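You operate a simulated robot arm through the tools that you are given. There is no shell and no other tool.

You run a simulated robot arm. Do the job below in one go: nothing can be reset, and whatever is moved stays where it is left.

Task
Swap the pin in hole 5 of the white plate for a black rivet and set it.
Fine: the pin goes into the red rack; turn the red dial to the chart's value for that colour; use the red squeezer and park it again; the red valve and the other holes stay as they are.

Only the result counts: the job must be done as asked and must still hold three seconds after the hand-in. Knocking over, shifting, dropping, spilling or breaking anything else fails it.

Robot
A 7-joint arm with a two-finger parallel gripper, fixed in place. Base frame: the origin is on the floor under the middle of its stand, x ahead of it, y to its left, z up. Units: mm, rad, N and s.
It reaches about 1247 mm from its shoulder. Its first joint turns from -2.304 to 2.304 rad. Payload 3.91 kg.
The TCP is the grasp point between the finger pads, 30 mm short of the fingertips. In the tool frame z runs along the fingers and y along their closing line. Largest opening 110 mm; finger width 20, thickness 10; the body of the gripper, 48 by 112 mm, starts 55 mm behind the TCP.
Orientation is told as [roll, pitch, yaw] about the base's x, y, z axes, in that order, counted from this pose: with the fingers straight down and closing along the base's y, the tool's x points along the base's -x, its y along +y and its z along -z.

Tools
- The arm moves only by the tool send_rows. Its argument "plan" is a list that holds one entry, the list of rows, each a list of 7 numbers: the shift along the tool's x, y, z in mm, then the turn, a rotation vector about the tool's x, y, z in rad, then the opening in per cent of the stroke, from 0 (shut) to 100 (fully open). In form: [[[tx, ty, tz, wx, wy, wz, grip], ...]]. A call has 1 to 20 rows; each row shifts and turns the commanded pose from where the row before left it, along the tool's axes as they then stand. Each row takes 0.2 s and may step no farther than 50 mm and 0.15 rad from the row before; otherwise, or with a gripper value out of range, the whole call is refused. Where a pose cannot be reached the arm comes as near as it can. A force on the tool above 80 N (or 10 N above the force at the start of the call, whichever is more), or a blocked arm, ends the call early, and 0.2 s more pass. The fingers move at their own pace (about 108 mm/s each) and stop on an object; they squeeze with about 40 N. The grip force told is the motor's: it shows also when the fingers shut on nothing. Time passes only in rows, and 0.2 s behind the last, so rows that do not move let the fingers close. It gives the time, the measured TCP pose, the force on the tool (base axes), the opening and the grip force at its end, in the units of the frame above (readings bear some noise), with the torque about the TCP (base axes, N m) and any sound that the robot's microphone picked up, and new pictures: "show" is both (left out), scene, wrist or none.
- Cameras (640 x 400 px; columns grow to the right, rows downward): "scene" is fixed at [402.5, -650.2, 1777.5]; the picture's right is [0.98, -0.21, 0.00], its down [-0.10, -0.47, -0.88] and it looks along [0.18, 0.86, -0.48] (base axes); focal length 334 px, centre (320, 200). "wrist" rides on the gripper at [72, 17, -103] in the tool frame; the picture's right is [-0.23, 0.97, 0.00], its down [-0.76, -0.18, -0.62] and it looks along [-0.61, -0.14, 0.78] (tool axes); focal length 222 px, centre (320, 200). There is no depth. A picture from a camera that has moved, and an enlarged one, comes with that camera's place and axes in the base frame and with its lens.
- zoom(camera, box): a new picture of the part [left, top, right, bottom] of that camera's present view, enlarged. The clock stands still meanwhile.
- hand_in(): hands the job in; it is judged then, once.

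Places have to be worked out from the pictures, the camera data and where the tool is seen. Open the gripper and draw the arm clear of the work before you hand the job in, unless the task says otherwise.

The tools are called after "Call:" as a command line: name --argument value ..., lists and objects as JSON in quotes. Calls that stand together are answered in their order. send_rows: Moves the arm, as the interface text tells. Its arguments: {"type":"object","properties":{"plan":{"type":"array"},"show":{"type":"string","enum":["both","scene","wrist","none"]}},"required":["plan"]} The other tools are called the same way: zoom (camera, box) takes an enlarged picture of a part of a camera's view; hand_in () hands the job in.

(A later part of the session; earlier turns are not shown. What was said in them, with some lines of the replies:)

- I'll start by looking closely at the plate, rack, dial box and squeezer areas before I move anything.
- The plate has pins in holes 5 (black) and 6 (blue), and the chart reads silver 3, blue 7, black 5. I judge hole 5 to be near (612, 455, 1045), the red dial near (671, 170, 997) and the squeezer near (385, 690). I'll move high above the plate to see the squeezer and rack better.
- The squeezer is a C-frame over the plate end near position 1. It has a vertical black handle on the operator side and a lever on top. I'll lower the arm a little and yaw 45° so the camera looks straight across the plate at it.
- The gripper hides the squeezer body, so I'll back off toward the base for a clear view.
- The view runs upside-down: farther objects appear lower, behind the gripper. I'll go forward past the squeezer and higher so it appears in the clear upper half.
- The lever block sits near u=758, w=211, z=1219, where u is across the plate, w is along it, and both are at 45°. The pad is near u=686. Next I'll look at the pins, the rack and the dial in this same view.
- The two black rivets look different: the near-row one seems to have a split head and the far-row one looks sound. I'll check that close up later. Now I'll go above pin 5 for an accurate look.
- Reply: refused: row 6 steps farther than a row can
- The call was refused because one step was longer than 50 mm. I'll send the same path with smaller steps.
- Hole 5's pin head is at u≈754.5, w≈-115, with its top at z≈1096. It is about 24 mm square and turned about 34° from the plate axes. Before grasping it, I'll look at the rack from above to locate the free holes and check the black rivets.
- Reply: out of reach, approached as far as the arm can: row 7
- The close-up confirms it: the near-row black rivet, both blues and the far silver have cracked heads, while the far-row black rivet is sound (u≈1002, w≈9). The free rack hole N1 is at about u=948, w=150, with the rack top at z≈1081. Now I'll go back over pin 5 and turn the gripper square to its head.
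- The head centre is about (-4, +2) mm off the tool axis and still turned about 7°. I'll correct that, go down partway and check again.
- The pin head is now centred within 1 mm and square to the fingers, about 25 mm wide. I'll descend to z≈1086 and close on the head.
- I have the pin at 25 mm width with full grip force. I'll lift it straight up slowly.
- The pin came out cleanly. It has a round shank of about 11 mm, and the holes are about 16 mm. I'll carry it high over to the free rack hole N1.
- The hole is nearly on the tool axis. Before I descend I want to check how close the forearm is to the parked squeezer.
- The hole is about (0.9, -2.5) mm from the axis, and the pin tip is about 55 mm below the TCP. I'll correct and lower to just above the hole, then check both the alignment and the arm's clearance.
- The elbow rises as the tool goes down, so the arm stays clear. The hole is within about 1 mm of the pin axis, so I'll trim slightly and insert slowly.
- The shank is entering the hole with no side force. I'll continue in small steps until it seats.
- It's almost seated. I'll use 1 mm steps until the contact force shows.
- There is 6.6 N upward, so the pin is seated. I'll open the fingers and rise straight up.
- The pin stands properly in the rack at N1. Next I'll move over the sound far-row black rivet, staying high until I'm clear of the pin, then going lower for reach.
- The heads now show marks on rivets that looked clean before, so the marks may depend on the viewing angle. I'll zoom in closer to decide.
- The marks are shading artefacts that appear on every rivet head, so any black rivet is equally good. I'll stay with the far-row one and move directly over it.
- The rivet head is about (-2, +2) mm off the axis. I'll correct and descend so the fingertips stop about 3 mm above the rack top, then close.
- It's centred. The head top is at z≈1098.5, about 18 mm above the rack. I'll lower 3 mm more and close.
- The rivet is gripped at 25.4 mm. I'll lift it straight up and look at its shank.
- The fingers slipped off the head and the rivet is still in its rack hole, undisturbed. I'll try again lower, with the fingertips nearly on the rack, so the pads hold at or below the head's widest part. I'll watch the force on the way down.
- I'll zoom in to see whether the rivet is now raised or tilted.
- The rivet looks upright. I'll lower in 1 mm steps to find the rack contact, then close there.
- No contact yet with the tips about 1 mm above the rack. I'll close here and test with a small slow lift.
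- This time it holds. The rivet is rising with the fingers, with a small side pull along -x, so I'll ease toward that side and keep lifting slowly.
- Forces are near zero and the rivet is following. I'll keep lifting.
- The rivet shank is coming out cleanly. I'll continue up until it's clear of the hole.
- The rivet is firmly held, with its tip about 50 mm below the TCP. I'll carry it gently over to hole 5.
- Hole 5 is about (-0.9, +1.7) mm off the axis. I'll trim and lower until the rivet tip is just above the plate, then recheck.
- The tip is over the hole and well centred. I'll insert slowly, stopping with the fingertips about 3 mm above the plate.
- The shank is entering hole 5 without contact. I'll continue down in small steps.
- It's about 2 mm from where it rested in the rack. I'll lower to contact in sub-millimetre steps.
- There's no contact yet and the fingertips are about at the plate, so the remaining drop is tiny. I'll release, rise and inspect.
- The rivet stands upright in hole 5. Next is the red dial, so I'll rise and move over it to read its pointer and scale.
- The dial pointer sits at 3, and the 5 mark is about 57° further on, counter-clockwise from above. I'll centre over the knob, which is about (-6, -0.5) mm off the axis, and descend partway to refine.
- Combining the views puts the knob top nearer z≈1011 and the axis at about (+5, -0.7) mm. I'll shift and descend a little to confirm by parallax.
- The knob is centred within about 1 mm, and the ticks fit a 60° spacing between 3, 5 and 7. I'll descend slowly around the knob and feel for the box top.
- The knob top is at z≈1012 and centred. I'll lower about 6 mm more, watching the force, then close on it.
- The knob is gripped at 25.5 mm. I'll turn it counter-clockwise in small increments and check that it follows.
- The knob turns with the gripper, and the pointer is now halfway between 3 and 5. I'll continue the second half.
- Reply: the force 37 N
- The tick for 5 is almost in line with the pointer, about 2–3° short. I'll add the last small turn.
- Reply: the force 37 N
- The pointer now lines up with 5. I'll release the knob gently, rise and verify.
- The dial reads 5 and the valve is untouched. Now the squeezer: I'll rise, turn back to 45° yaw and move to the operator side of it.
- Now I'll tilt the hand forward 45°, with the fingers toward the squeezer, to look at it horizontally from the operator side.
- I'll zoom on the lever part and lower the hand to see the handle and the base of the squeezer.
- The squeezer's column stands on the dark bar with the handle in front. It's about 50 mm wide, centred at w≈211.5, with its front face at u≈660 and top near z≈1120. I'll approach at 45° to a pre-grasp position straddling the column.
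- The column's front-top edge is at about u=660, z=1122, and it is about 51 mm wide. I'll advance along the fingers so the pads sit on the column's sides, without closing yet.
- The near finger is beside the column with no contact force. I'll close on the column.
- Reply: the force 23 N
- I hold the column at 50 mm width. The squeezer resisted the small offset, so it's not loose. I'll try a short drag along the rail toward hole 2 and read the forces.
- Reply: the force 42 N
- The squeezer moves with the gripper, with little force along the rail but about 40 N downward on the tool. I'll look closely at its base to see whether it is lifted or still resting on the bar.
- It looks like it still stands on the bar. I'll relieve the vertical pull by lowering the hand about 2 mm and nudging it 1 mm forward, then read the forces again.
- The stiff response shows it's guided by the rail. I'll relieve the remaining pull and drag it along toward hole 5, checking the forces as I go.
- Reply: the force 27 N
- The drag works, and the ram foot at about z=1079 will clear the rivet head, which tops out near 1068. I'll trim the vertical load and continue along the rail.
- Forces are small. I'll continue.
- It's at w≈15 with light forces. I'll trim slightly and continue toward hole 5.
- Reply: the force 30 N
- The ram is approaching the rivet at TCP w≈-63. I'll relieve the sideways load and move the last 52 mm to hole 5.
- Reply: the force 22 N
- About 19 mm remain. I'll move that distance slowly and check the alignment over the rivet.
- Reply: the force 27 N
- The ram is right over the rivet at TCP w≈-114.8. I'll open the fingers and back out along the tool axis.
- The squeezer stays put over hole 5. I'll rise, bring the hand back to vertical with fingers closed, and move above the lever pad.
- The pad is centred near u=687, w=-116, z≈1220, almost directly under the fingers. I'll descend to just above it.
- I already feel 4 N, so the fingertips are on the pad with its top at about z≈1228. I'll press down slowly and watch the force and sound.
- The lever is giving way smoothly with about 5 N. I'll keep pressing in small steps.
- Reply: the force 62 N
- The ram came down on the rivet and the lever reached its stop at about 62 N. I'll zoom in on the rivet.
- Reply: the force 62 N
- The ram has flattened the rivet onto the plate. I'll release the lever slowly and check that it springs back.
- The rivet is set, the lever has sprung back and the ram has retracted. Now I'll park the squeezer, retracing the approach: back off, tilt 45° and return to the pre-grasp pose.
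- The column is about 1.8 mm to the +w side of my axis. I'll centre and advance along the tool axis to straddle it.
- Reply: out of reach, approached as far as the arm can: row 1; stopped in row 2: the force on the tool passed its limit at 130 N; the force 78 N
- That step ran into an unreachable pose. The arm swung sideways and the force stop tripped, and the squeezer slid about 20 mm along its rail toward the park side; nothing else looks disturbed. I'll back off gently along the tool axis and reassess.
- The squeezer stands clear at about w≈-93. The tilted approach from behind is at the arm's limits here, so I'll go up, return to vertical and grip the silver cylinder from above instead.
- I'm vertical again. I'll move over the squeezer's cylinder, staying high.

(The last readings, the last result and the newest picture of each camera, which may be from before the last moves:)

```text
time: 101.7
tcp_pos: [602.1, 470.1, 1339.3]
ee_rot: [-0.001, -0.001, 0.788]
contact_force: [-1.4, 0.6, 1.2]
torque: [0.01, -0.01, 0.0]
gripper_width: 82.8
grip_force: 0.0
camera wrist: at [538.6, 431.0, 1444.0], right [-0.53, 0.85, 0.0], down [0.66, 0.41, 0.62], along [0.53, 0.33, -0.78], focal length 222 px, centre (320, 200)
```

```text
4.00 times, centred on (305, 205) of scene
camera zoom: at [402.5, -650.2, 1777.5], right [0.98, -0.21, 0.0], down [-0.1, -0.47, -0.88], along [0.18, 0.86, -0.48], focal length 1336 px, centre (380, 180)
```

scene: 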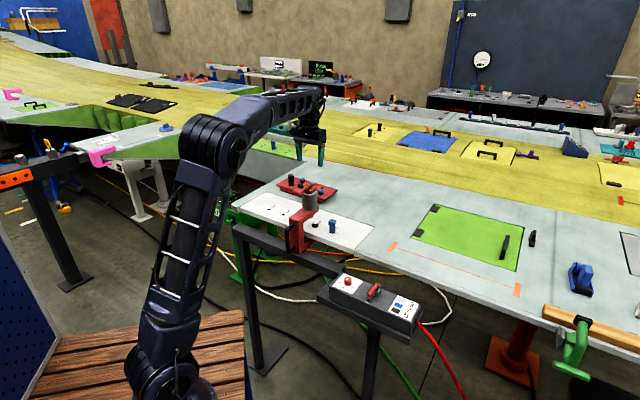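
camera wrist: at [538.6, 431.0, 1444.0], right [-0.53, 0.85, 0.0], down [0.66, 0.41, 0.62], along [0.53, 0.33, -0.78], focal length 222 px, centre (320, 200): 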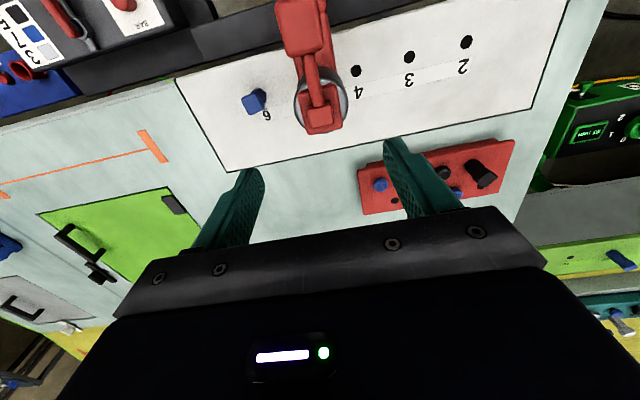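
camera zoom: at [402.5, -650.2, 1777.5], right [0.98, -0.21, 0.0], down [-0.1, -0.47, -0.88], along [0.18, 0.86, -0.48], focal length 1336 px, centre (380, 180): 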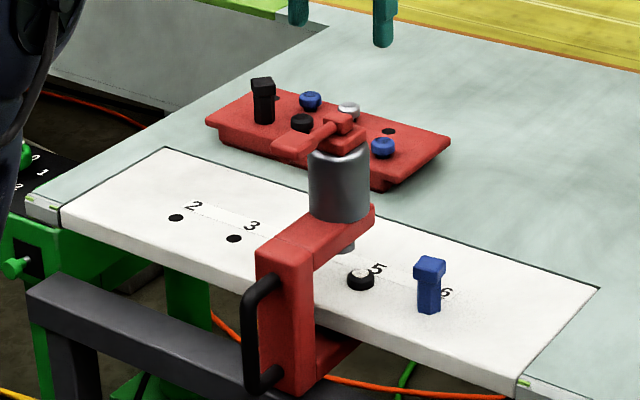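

I see the cylinder axis at about u=752, w=-91, with a 58 mm diameter. I'll centre on it and descend partway.

Call:
send_rows --plan '[[[5.5, 2.2, 30, 0, 0, 0, 75], [0, 0, 35, 0, 0, 0, 75], [0, 0, 34, 0, 0, 0, 75], [0, 0, 0, 0, 0, 0, 75]]]'

Call:
zoom --camera "wrist" --box '[220, 50, 420, 200]'

Call:
zoom --camera "scene" --box '[260, 145, 350, 235]'

```text
time: 102.7
tcp_pos: [597.6, 466.6, 1240.2]
ee_rot: [0.0, 0.001, 0.786]
contact_force: [-0.3, -0.1, 0.0]
torque: [0.0, 0.01, 0.02]
gripper_width: 82.8
grip_force: 0.1
camera wrist: at [533.0, 426.7, 1344.2], right [-0.53, 0.85, 0.0], down [0.66, 0.41, 0.62], along [0.53, 0.33, -0.78], focal length 222 px, centre (320, 200)
```

scene: 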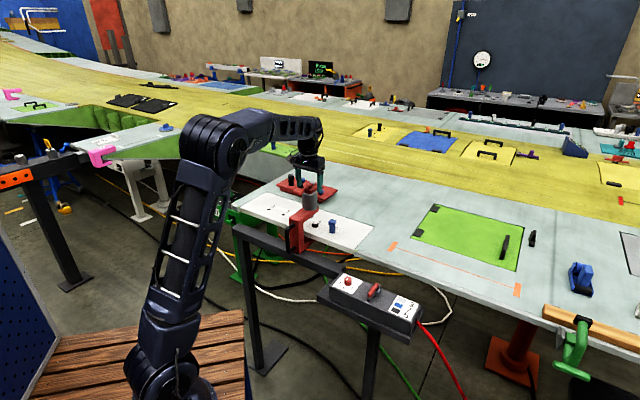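
wrist: 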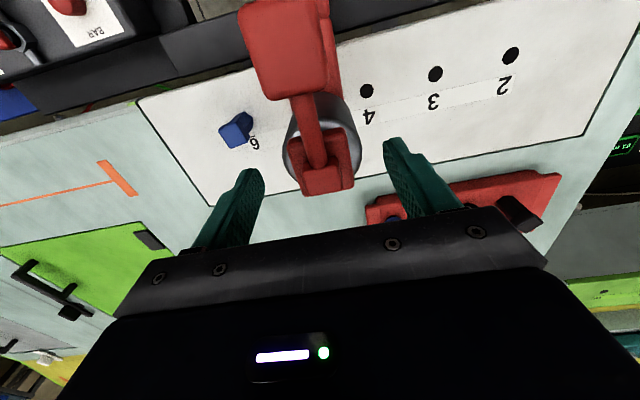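

```text
2.67 times, centred on (320, 125) of wrist
camera zoom: at [533.0, 426.7, 1344.2], right [-0.53, 0.85, 0.0], down [0.66, 0.41, 0.62], along [0.53, 0.33, -0.78], focal length 592 px, centre (320, 400)
```

zoom: 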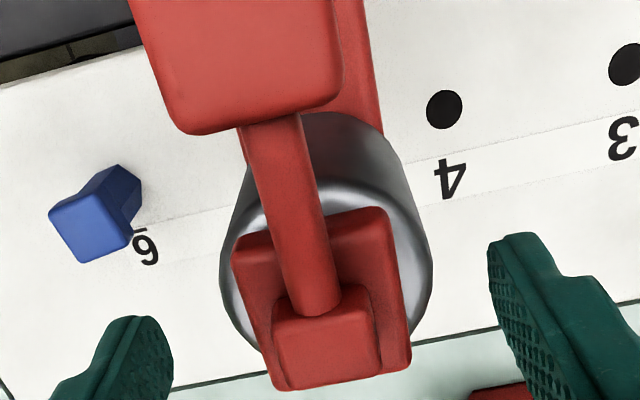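

```text
4.44 times, centred on (305, 190) of scene
camera zoom: at [402.5, -650.2, 1777.5], right [0.98, -0.21, 0.0], down [-0.1, -0.47, -0.88], along [0.18, 0.86, -0.48], focal length 1485 px, centre (387, 244)
```

zoom: 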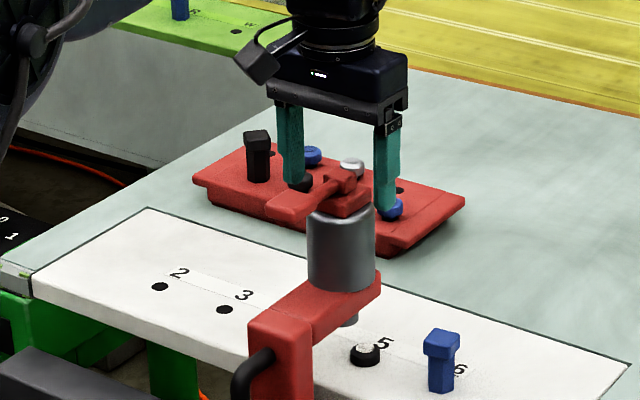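

It's centred except about 1.6 mm in w. The lever knob tops out near z≈1227, so I can go down to TCP z≈1184 with the palm clear. Descending.

Call:
send_rows --plan '[[[0, 1.6, 20, 0, 0, 0, 75], [0, 0, 20, 0, 0, 0, 75], [0, 0, 14, 0, 0, 0, 75], [0, 0, 0, 0, 0, 0, 75]]]'

Call:
zoom --camera "scene" --box '[260, 155, 350, 245]'

```text
time: 103.7
tcp_pos: [596.6, 467.3, 1188.2]
ee_rot: [0.001, -0.001, 0.79]
contact_force: [-0.3, -0.1, -0.6]
torque: [0.01, 0.0, 0.01]
gripper_width: 82.6
grip_force: 0.0
camera wrist: at [532.3, 427.7, 1291.7], right [-0.53, 0.85, 0.0], down [0.66, 0.41, 0.62], along [0.53, 0.33, -0.78], focal length 222 px, centre (320, 200)
```

scene: 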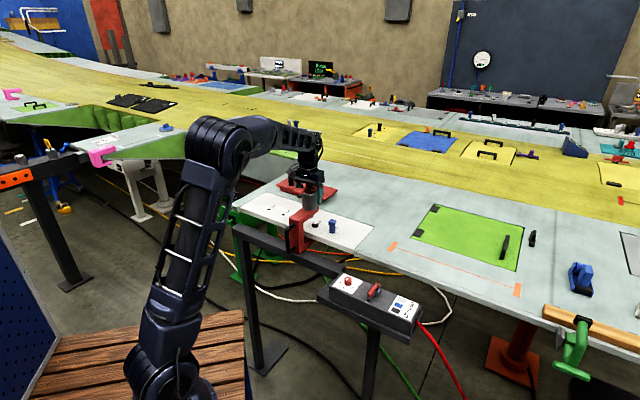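
wrist: 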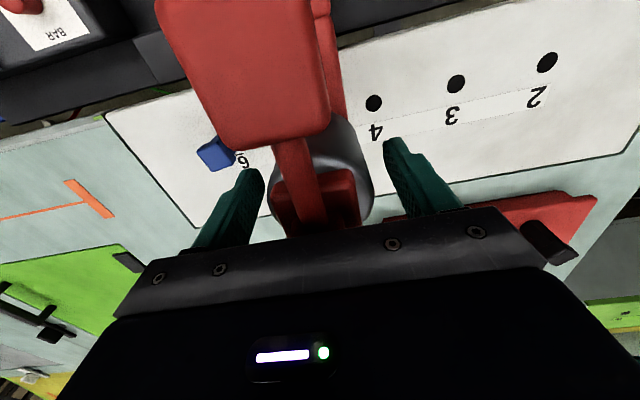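

```text
4.44 times, centred on (305, 200) of scene
camera zoom: at [402.5, -650.2, 1777.5], right [0.98, -0.21, 0.0], down [-0.1, -0.47, -0.88], along [0.18, 0.86, -0.48], focal length 1485 px, centre (387, 200)
```

zoom: 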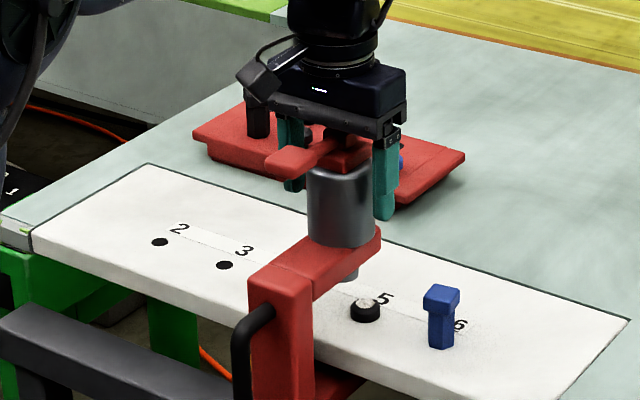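

The fingers straddle the cylinder with the palm just clear of the lever. I'll close on the cylinder.

Call:
send_rows --plan '[[[0, 0, 0, 0, 0, 0, 50], [0, 0, 0, 0, 0, 0, 0], [0, 0, 0, 0, 0, 0, 0], [0, 0, 0, 0, 0, 0, 0]]]' --show "scene"

Call:
zoom --camera "scene" --box '[260, 155, 350, 245]'

```text
time: 104.7
tcp_pos: [596.0, 467.4, 1187.4]
ee_rot: [-0.001, 0.002, 0.787]
contact_force: [0.0, -1.7, -2.5]
torque: [0.07, -0.11, -0.1]
gripper_width: 59.5
grip_force: 44.2
```

scene: 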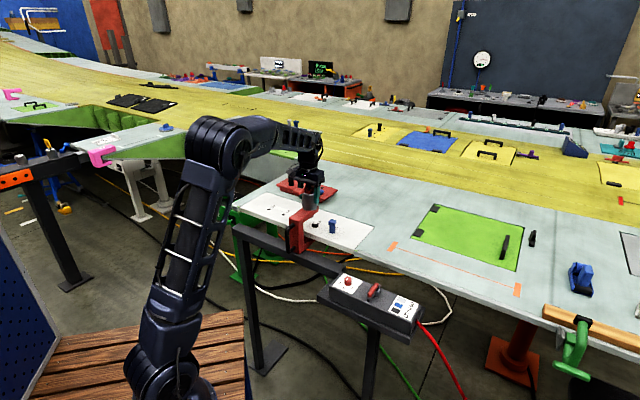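

```text
4.44 times, centred on (305, 200) of scene
camera zoom: at [402.5, -650.2, 1777.5], right [0.98, -0.21, 0.0], down [-0.1, -0.47, -0.88], along [0.18, 0.86, -0.48], focal length 1485 px, centre (387, 200)
```

zoom: 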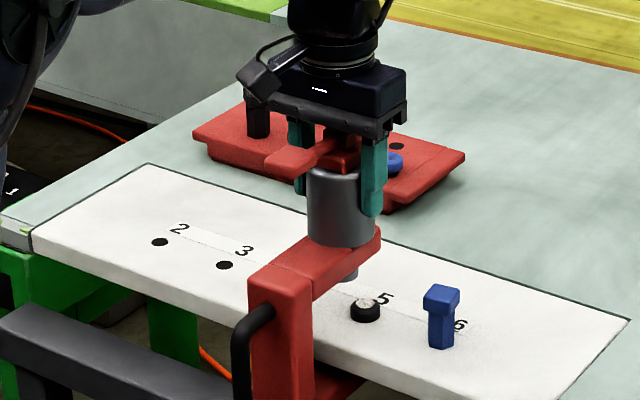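

The cylinder is gripped at 59.5 mm. I'll drag it back toward the park end in moderate steps, watching the forces.

Call:
send_rows --plan '[[[0, 5, 0, 0, 0, 0, 0], [0, 9, 0, 0, 0, 0, 0], [0, 12, 0, 0, 0, 0, 0], [0, 12, 0, 0, 0, 0, 0], [0, 12, 0, 0, 0, 0, 0], [0, 12, 0, 0, 0, 0, 0], [0, 8, 0, 0, 0, 0, 0], [0, 0, 0, 0, 0, 0, 0]]]' --show "scene"

```text
time: 106.5
tcp_pos: [544.9, 517.9, 1187.8]
ee_rot: [0.0, 0.0, 0.787]
contact_force: [12.5, 13.2, 8.9]
torque: [-0.14, -0.2, -0.14]
gripper_width: 59.5
grip_force: 45.3
```

scene: 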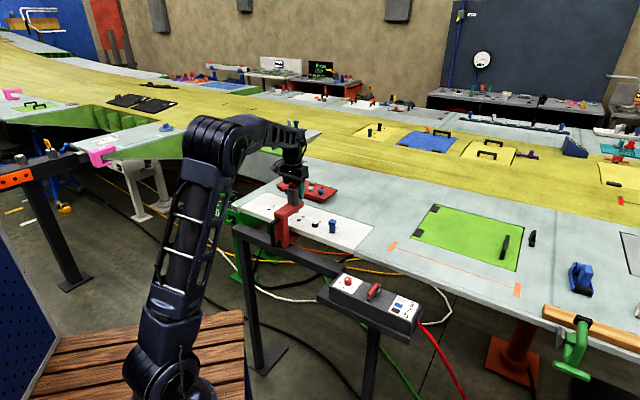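

It slides smoothly. I'll trim and continue.

Call:
send_rows --plan '[[[-0.6, 6, -0.4, 0, 0, 0, 0], [0, 12, 0, 0, 0, 0, 0], [0, 12, 0, 0, 0, 0, 0], [0, 12, 0, 0, 0, 0, 0], [0, 12, 0, 0, 0, 0, 0], [0, 12, 0, 0, 0, 0, 0], [0, 12, 0, 0, 0, 0, 0], [0, 8, 0, 0, 0, 0, 0], [0, 0, 0, 0, 0, 0, 0]]]' --show "scene"

```text
time: 108.5
tcp_pos: [482.9, 578.3, 1186.8]
ee_rot: [0.0, 0.002, 0.787]
contact_force: [-18.1, -14.5, -5.4]
torque: [-0.28, 0.44, 0.04]
gripper_width: 59.3
grip_force: 45.2
```

scene: 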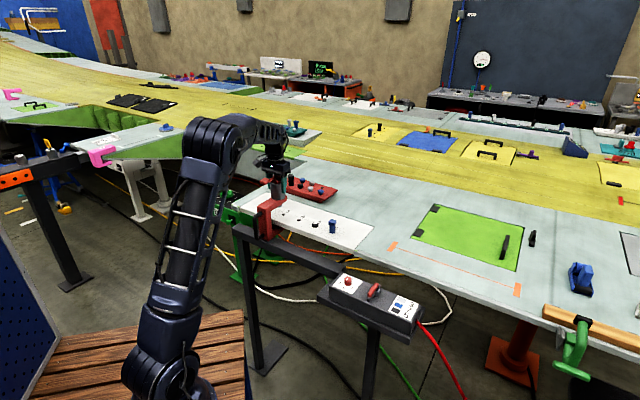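

Still good. I'll trim and move on toward the park end.

Call:
send_rows --plan '[[[0.8, 6, 0, 0, 0, 0, 0], [0, 12, 0, 0, 0, 0, 0], [0, 12, 0, 0, 0, 0, 0], [0, 12, 0, 0, 0, 0, 0], [0, 12, 0, 0, 0, 0, 0], [0, 12, 0, 0, 0, 0, 0], [0, 12, 0, 0, 0, 0, 0], [0, 8, 0, 0, 0, 0, 0], [0, 0, 0, 0, 0, 0, 0]]]' --show "scene"

```text
time: 110.5
tcp_pos: [424.2, 638.1, 1187.7]
ee_rot: [0.0, 0.001, 0.788]
contact_force: [-3.0, -0.5, -17.5]
torque: [0.59, -0.34, -0.27]
gripper_width: 59.3
grip_force: 45.3
```

scene: 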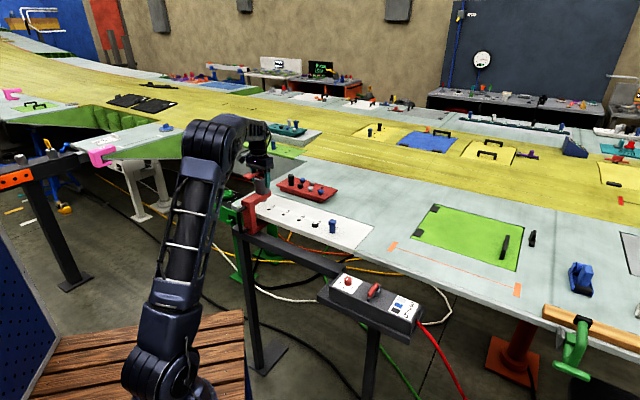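

It's at w≈151. I'll continue to just short of the park position, then go carefully.

Call:
send_rows --plan '[[[0, 6, 0.7, 0, 0, 0, 0], [0, 10, 0, 0, 0, 0, 0], [0, 10, 0, 0, 0, 0, 0], [0, 10, 0, 0, 0, 0, 0], [0, 8, 0, 0, 0, 0, 0], [0, 5, 0, 0, 0, 0, 0], [0, 0, 0, 0, 0, 0, 0]]]' --show "scene"

Call:
zoom --camera "scene" --box '[200, 155, 280, 235]'

```text
time: 112.1
tcp_pos: [388.7, 675.2, 1187.1]
ee_rot: [0.0, 0.001, 0.788]
contact_force: [0.7, 7.5, 0.3]
torque: [-0.2, -0.14, -0.36]
gripper_width: 59.5
grip_force: 45.4
```

scene: 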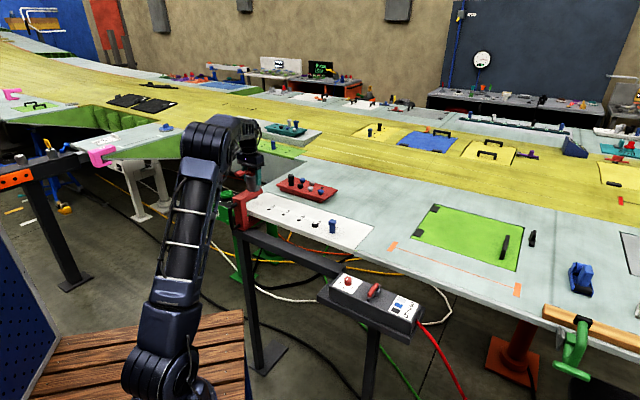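

```text
5.00 times, centred on (240, 195) of scene
camera zoom: at [402.5, -650.2, 1777.5], right [0.98, -0.21, 0.0], down [-0.1, -0.47, -0.88], along [0.18, 0.86, -0.48], focal length 1670 px, centre (720, 225)
```

zoom: 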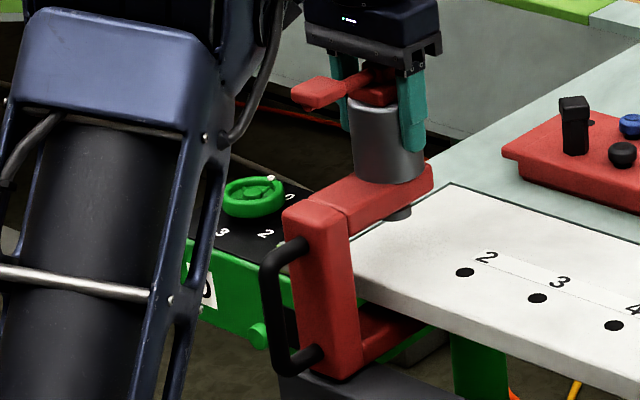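

Compared with the first picture, the squeezer is still about 6–7 px short (≈6–7 mm) at w≈202.6. I'll move 5 mm, then small steps while watching for an end stop.

Call:
send_rows --plan '[[[0, 3, 0, 0, 0, 0, 0], [0, 2, 0, 0, 0, 0, 0], [0, 0, 0, 0, 0, 0, 0]]]' --show "none"

Call:
send_rows --plan '[[[0, 1, 0, 0, 0, 0, 0], [0, 0, 0, 0, 0, 0, 0]]]' --show "scene"

Call:
zoom --camera "scene" --box '[200, 155, 280, 235]'

```text
time: 112.9
tcp_pos: [387.0, 677.2, 1187.7]
ee_rot: [0.0, -0.001, 0.787]
contact_force: [8.4, 14.4, 6.9]
torque: [0.46, -0.18, 0.04]
gripper_width: 59.6
grip_force: 44.8
```

```text
time: 113.5
tcp_pos: [384.9, 678.5, 1187.4]
ee_rot: [0.001, 0.0, 0.787]
contact_force: [7.6, 14.5, 9.5]
torque: [0.79, -0.72, -0.06]
gripper_width: 59.6
grip_force: 44.3
```

scene: 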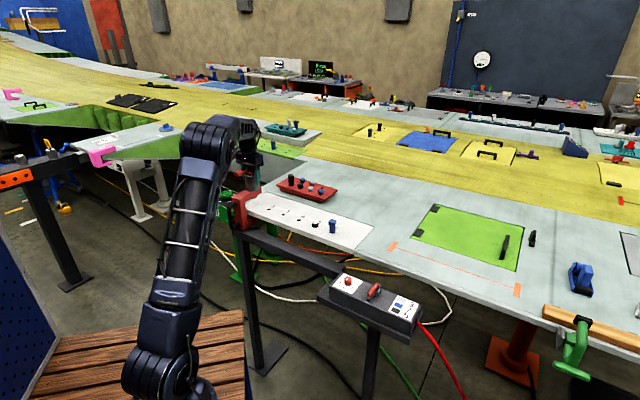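

```text
5.00 times, centred on (240, 195) of scene
camera zoom: at [402.5, -650.2, 1777.5], right [0.98, -0.21, 0.0], down [-0.1, -0.47, -0.88], along [0.18, 0.86, -0.48], focal length 1670 px, centre (720, 225)
```

zoom: 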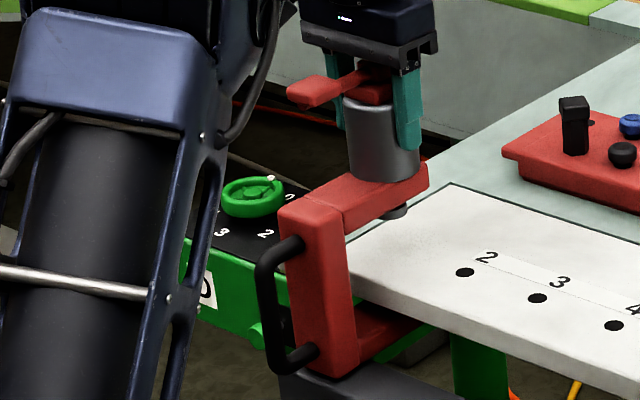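

About 1.5 mm is left. I'll nudge 1 mm at a time, watching for the stop.

Call:
send_rows --plan '[[[0, 1, 0, 0, 0, 0, 0], [0, 0, 0, 0, 0, 0, 0]]]' --show "none"

Call:
send_rows --plan '[[[0, 0.8, 0, 0, 0, 0, 0], [0, 0, 0, 0, 0, 0, 0]]]' --show "scene"

Call:
zoom --camera "scene" --box '[200, 155, 280, 235]'

```text
time: 114.1
tcp_pos: [384.7, 679.6, 1187.8]
ee_rot: [0.001, 0.002, 0.788]
contact_force: [7.5, 12.4, 16.4]
torque: [-0.04, -0.14, 0.05]
gripper_width: 59.4
grip_force: 44.9
```

```text
time: 114.7
tcp_pos: [383.1, 679.0, 1187.7]
ee_rot: [0.0, 0.001, 0.785]
contact_force: [8.1, 9.5, 21.0]
torque: [-0.22, 0.18, 0.21]
gripper_width: 59.5
grip_force: 44.8
```

scene: 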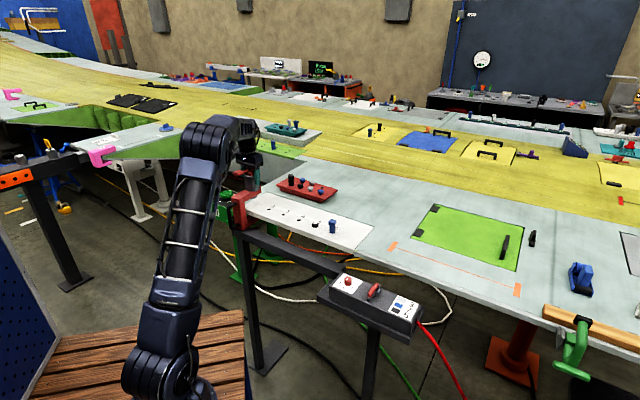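

```text
5.00 times, centred on (240, 195) of scene
camera zoom: at [402.5, -650.2, 1777.5], right [0.98, -0.21, 0.0], down [-0.1, -0.47, -0.88], along [0.18, 0.86, -0.48], focal length 1670 px, centre (720, 225)
```

zoom: 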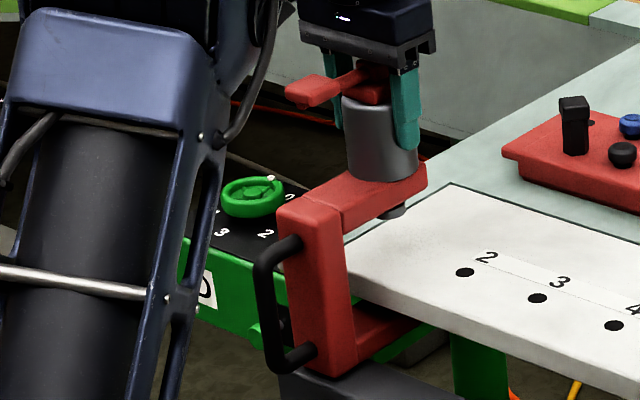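

The picture now matches the original: arm end, column corner, foot and pad edge are all within 1 px. I'll test with one tiny extra nudge to see whether there's an end stop.

Call:
send_rows --plan '[[[0, 0.6, -0.8, 0, 0, 0, 0], [0, 0, 0, 0, 0, 0, 0], [0, 0, 0, 0, 0, 0, 0]]]' --show "none"

```text
time: 115.5
tcp_pos: [383.0, 680.4, 1187.9]
ee_rot: [-0.002, 0.001, 0.786]
contact_force: [12.9, 10.8, 11.2]
torque: [0.97, -0.79, 0.08]
gripper_width: 59.6
grip_force: 45.3
```

No stop is felt and it's within a millimetre of the original position. I'll check the picture, then release and back off upward.

Call:
send_rows --plan '[[[0, 0, 0, 0, 0, 0, 40], [0, 0, 0, 0, 0, 0, 75], [0, 0, 0, 0, 0, 0, 75], [0, 0, 0, 0, 0, 0, 75]]]' --show "scene"

Call:
zoom --camera "scene" --box '[200, 155, 280, 235]'

```text
time: 116.5
tcp_pos: [383.7, 679.5, 1187.7]
ee_rot: [0.0, 0.003, 0.787]
contact_force: [-0.3, 0.3, -1.2]
torque: [0.0, -0.02, 0.0]
gripper_width: 82.3
grip_force: 0.0
```

scene: 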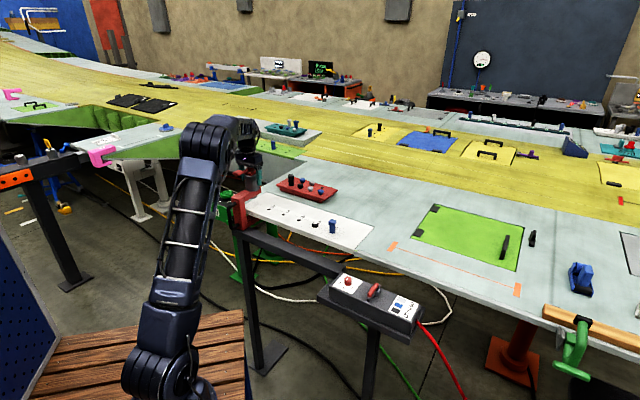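

```text
5.00 times, centred on (240, 195) of scene
camera zoom: at [402.5, -650.2, 1777.5], right [0.98, -0.21, 0.0], down [-0.1, -0.47, -0.88], along [0.18, 0.86, -0.48], focal length 1670 px, centre (720, 225)
```

zoom: 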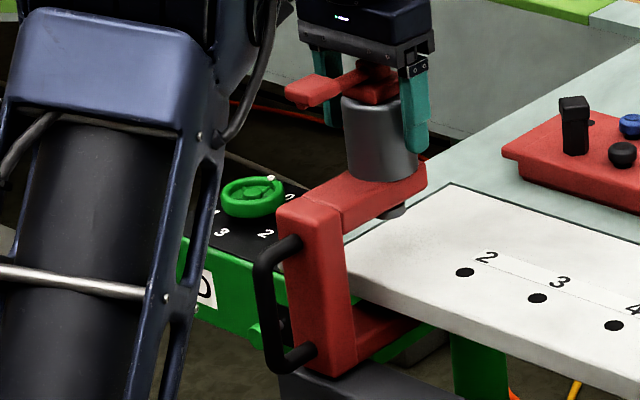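

The squeezer is back in its original place. I'll rise straight up, then move the arm to where I can inspect everything.

Call:
send_rows --plan '[[[0, 0, -20, 0, 0, 0, 75], [0, 0, -40, 0, 0, 0, 75], [0, 0, -45, 0, 0, 0, 75], [0, 0, -45, 0, 0, 0, 75], [0, 0, -45, 0, 0, 0, 75], [0, 0, 0, 0, 0, 0, 75]]]'

Call:
zoom --camera "wrist" --box '[100, 20, 440, 230]'

Call:
zoom --camera "scene" --box '[200, 155, 280, 235]'

```text
time: 117.9
tcp_pos: [382.0, 679.9, 1384.9]
ee_rot: [-0.001, 0.003, 0.787]
contact_force: [0.4, -0.3, -0.2]
torque: [-0.01, 0.01, 0.01]
gripper_width: 82.3
grip_force: 0.1
camera wrist: at [318.6, 641.2, 1488.7], right [-0.53, 0.85, 0.0], down [0.66, 0.41, 0.62], along [0.53, 0.33, -0.78], focal length 222 px, centre (320, 200)
```

scene: 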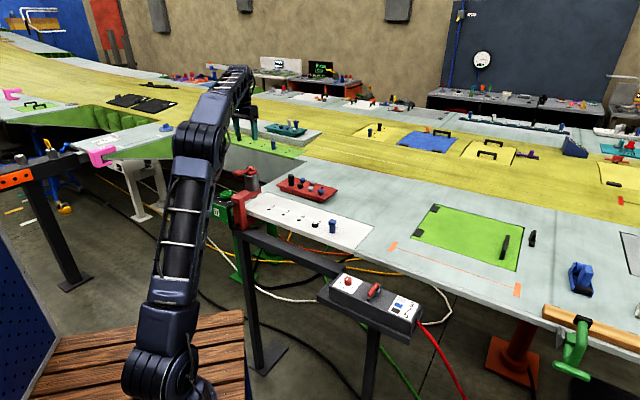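
wrist: 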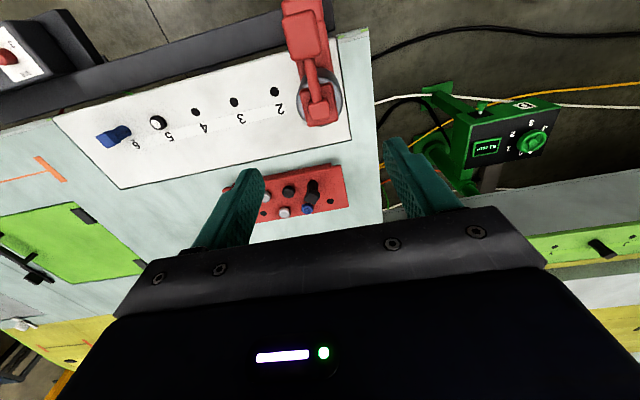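

```text
1.88 times, centred on (270, 125) of wrist
camera zoom: at [318.6, 641.2, 1488.7], right [-0.53, 0.85, 0.0], down [0.66, 0.41, 0.62], along [0.53, 0.33, -0.78], focal length 418 px, centre (414, 341)
```

zoom: 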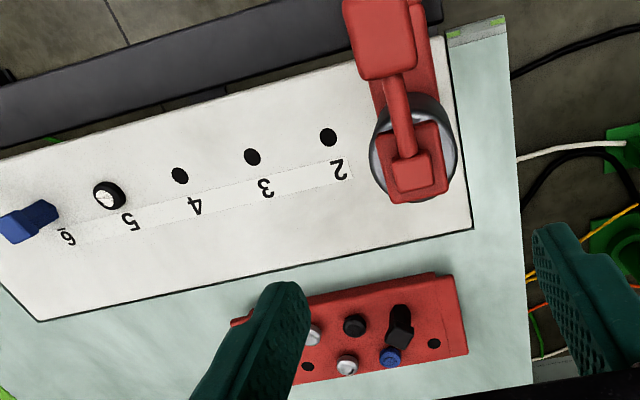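

```text
5.00 times, centred on (240, 195) of scene
camera zoom: at [402.5, -650.2, 1777.5], right [0.98, -0.21, 0.0], down [-0.1, -0.47, -0.88], along [0.18, 0.86, -0.48], focal length 1670 px, centre (720, 225)
```

zoom: 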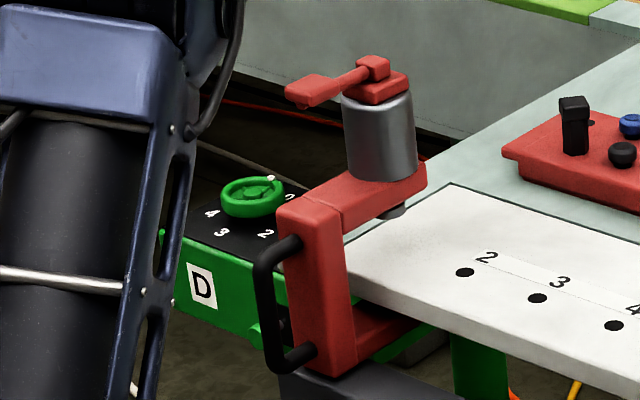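

The squeezer is parked as at the start and its lever is up. Now I'll fly over hole 5 to inspect the set rivet.

Call:
send_rows --plan '[[[0, -45, 0, 0, 0, 0, 50], [0, -45, 0, 0, 0, 0, 50], [0, -45, 0, 0, 0, 0, 50], [0, -45, 0, 0, 0, 0, 50], [0, -45, 0, 0, 0, 0, 50], [0, -45, 0, 0, 0, 0, 50], [0, -45, 0, 0, 0, 0, 50], [0, -8, 40, 0, 0, 0, 50], [0, 0, 45, 0, 0, 0, 50], [0, 0, 45, 0, 0, 0, 50], [0, 0, 0, 0, 0, 0, 50]]]'

Call:
zoom --camera "wrist" --box '[260, 80, 380, 155]'

Call:
zoom --camera "scene" --box '[290, 200, 350, 245]'

Call:
zoom --camera "scene" --box '[310, 260, 440, 341]'

```text
time: 120.3
tcp_pos: [611.6, 451.8, 1253.2]
ee_rot: [0.0, 0.0, 0.788]
contact_force: [0.0, 0.5, 0.1]
torque: [0.0, -0.01, 0.0]
gripper_width: 55.0
grip_force: 0.1
camera wrist: at [547.0, 412.5, 1357.4], right [-0.53, 0.85, 0.0], down [0.66, 0.41, 0.62], along [0.53, 0.33, -0.78], focal length 222 px, centre (320, 200)
```

scene: 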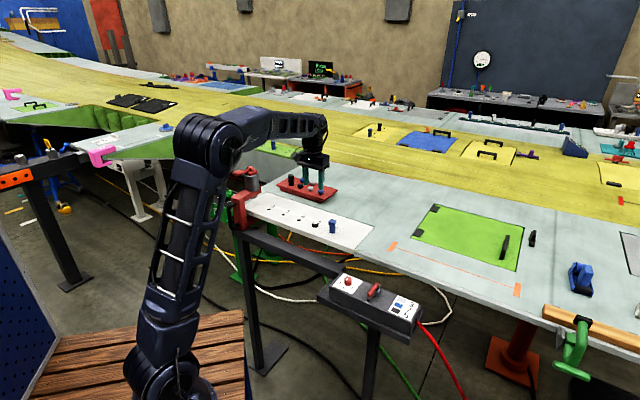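
wrist: 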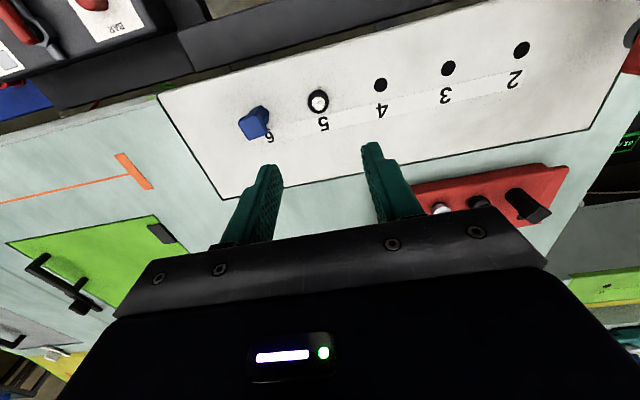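

```text
5.33 times, centred on (320, 118) of wrist
camera zoom: at [547.0, 412.5, 1357.4], right [-0.53, 0.85, 0.0], down [0.66, 0.41, 0.62], along [0.53, 0.33, -0.78], focal length 1185 px, centre (320, 640)
```

zoom: 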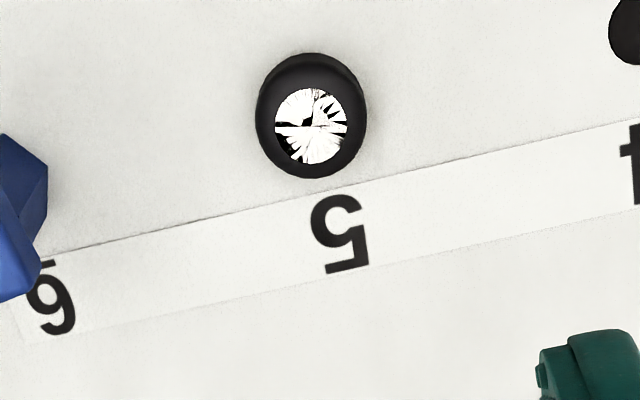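

```text
8.89 times, centred on (320, 222) of scene
camera zoom: at [402.5, -650.2, 1777.5], right [0.98, -0.21, 0.0], down [-0.1, -0.47, -0.88], along [0.18, 0.86, -0.48], focal length 2969 px, centre (320, 0)
```

zoom: 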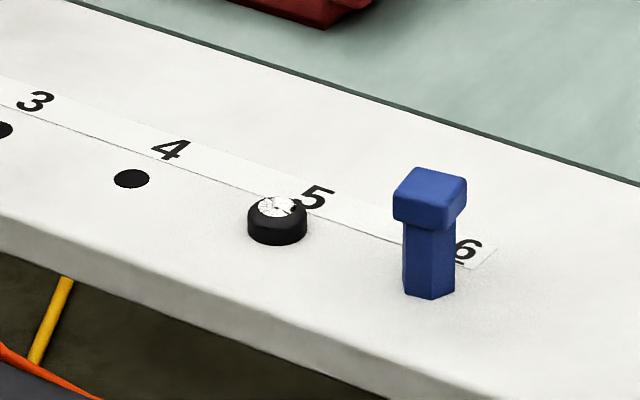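

```text
4.92 times, centred on (375, 300) of scene
camera zoom: at [402.5, -650.2, 1777.5], right [0.98, -0.21, 0.0], down [-0.1, -0.47, -0.88], along [0.18, 0.86, -0.48], focal length 1645 px, centre (49, -295)
```

zoom: 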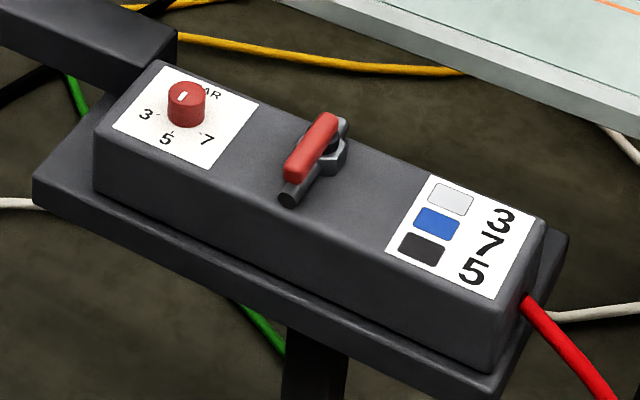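

The rivet sits flush and its head shows the set mark. The dial reads 5, the valve is as before, and the pin and other rivets stand in the rack. I'll raise the arm clear with the gripper open and take a final look.

Call:
send_rows --plan '[[[0, 0, -45, 0, 0, 0, 80], [0, 0, -45, 0, 0, 0, 100], [0, 0, -45, 0, 0, 0, 100], [0, 0, -45, 0, 0, 0, 100], [20, -35, 0, 0, 0, 0, 100], [20, -35, 0, 0, 0, 0, 100], [20, -35, 0, 0, 0, 0, 100], [0, 0, 0, 0, 0, 0, 100]]]'

Call:
zoom --camera "scene" --box '[200, 150, 380, 262]'

```text
time: 122.1
tcp_pos: [644.2, 334.6, 1433.3]
ee_rot: [0.001, 0.0, 0.786]
contact_force: [-0.6, 0.6, 0.3]
torque: [-0.04, 0.0, -0.01]
gripper_width: 109.9
grip_force: 0.0
camera wrist: at [580.7, 294.7, 1537.7], right [-0.53, 0.85, 0.0], down [0.66, 0.41, 0.62], along [0.53, 0.33, -0.78], focal length 222 px, centre (320, 200)
```

scene: 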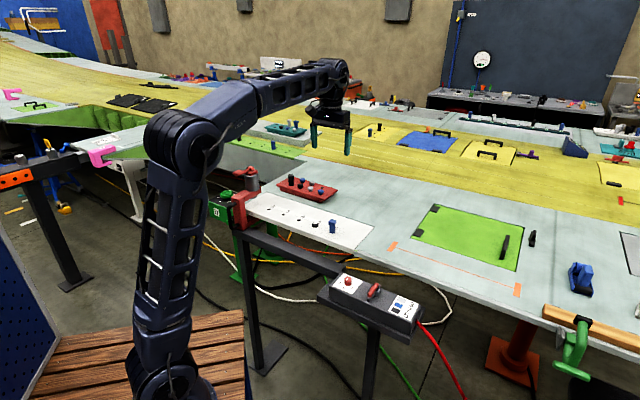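
wrist: 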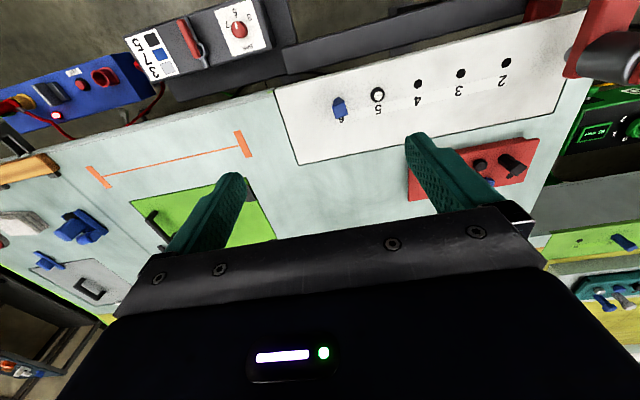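

```text
3.56 times, centred on (290, 206) of scene
camera zoom: at [402.5, -650.2, 1777.5], right [0.98, -0.21, 0.0], down [-0.1, -0.47, -0.88], along [0.18, 0.86, -0.48], focal length 1188 px, centre (427, 179)
```

zoom: 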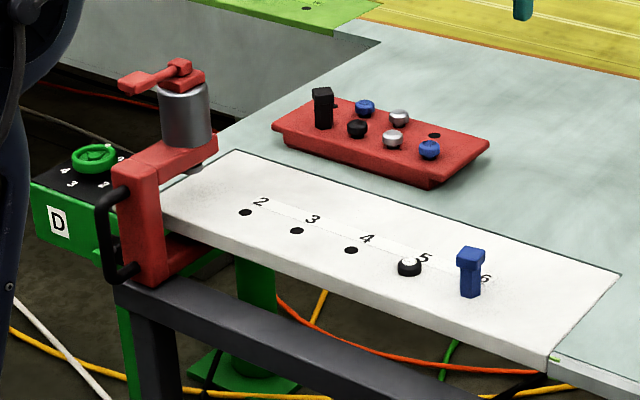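

The final view matches the start except for the intended changes. The pin is in the red rack, a set black rivet is in hole 5, the dial is at 5, the squeezer is parked where it began, and holes 2–4 and pin 6 are unchanged. The gripper is open and clear, so I'm handing in.

Call:
hand_in

```text
The job is handed in.
```

The job is handed in: hole 5 of the white plate now holds a set black rivet. I saw no judging result, only confirmation that it was handed in.

- **Pin:** the old pin from hole 5 stands upright in the red rack.
- **Rivet:** the black rivet came from the far row of the rack. Its first lift slipped off the head; the second held. It now sits flush on the plate.
- **Dial:** the red dial is turned from 3 to 5, the chart's value for black. The pointer lines up within about 2°.
- **Squeezer:** one lever press set the rivet. The squeezer is parked again, with its position in the pictures matching the start to within about 1 mm.
- **Left alone:** the red valve, holes 2–4 and the blue pin in hole 6 look unchanged.

**Unplanned contact:** while I was going back to grip the squeezer after setting the rivet, the arm hit its reach limit. It swung sideways and pushed the squeezer about 20 mm along its rail, tripping the force stop at 130 N. The rivet, plate and rack looked undisturbed afterwards, and I dragged the squeezer the rest of the way by its cylinder.
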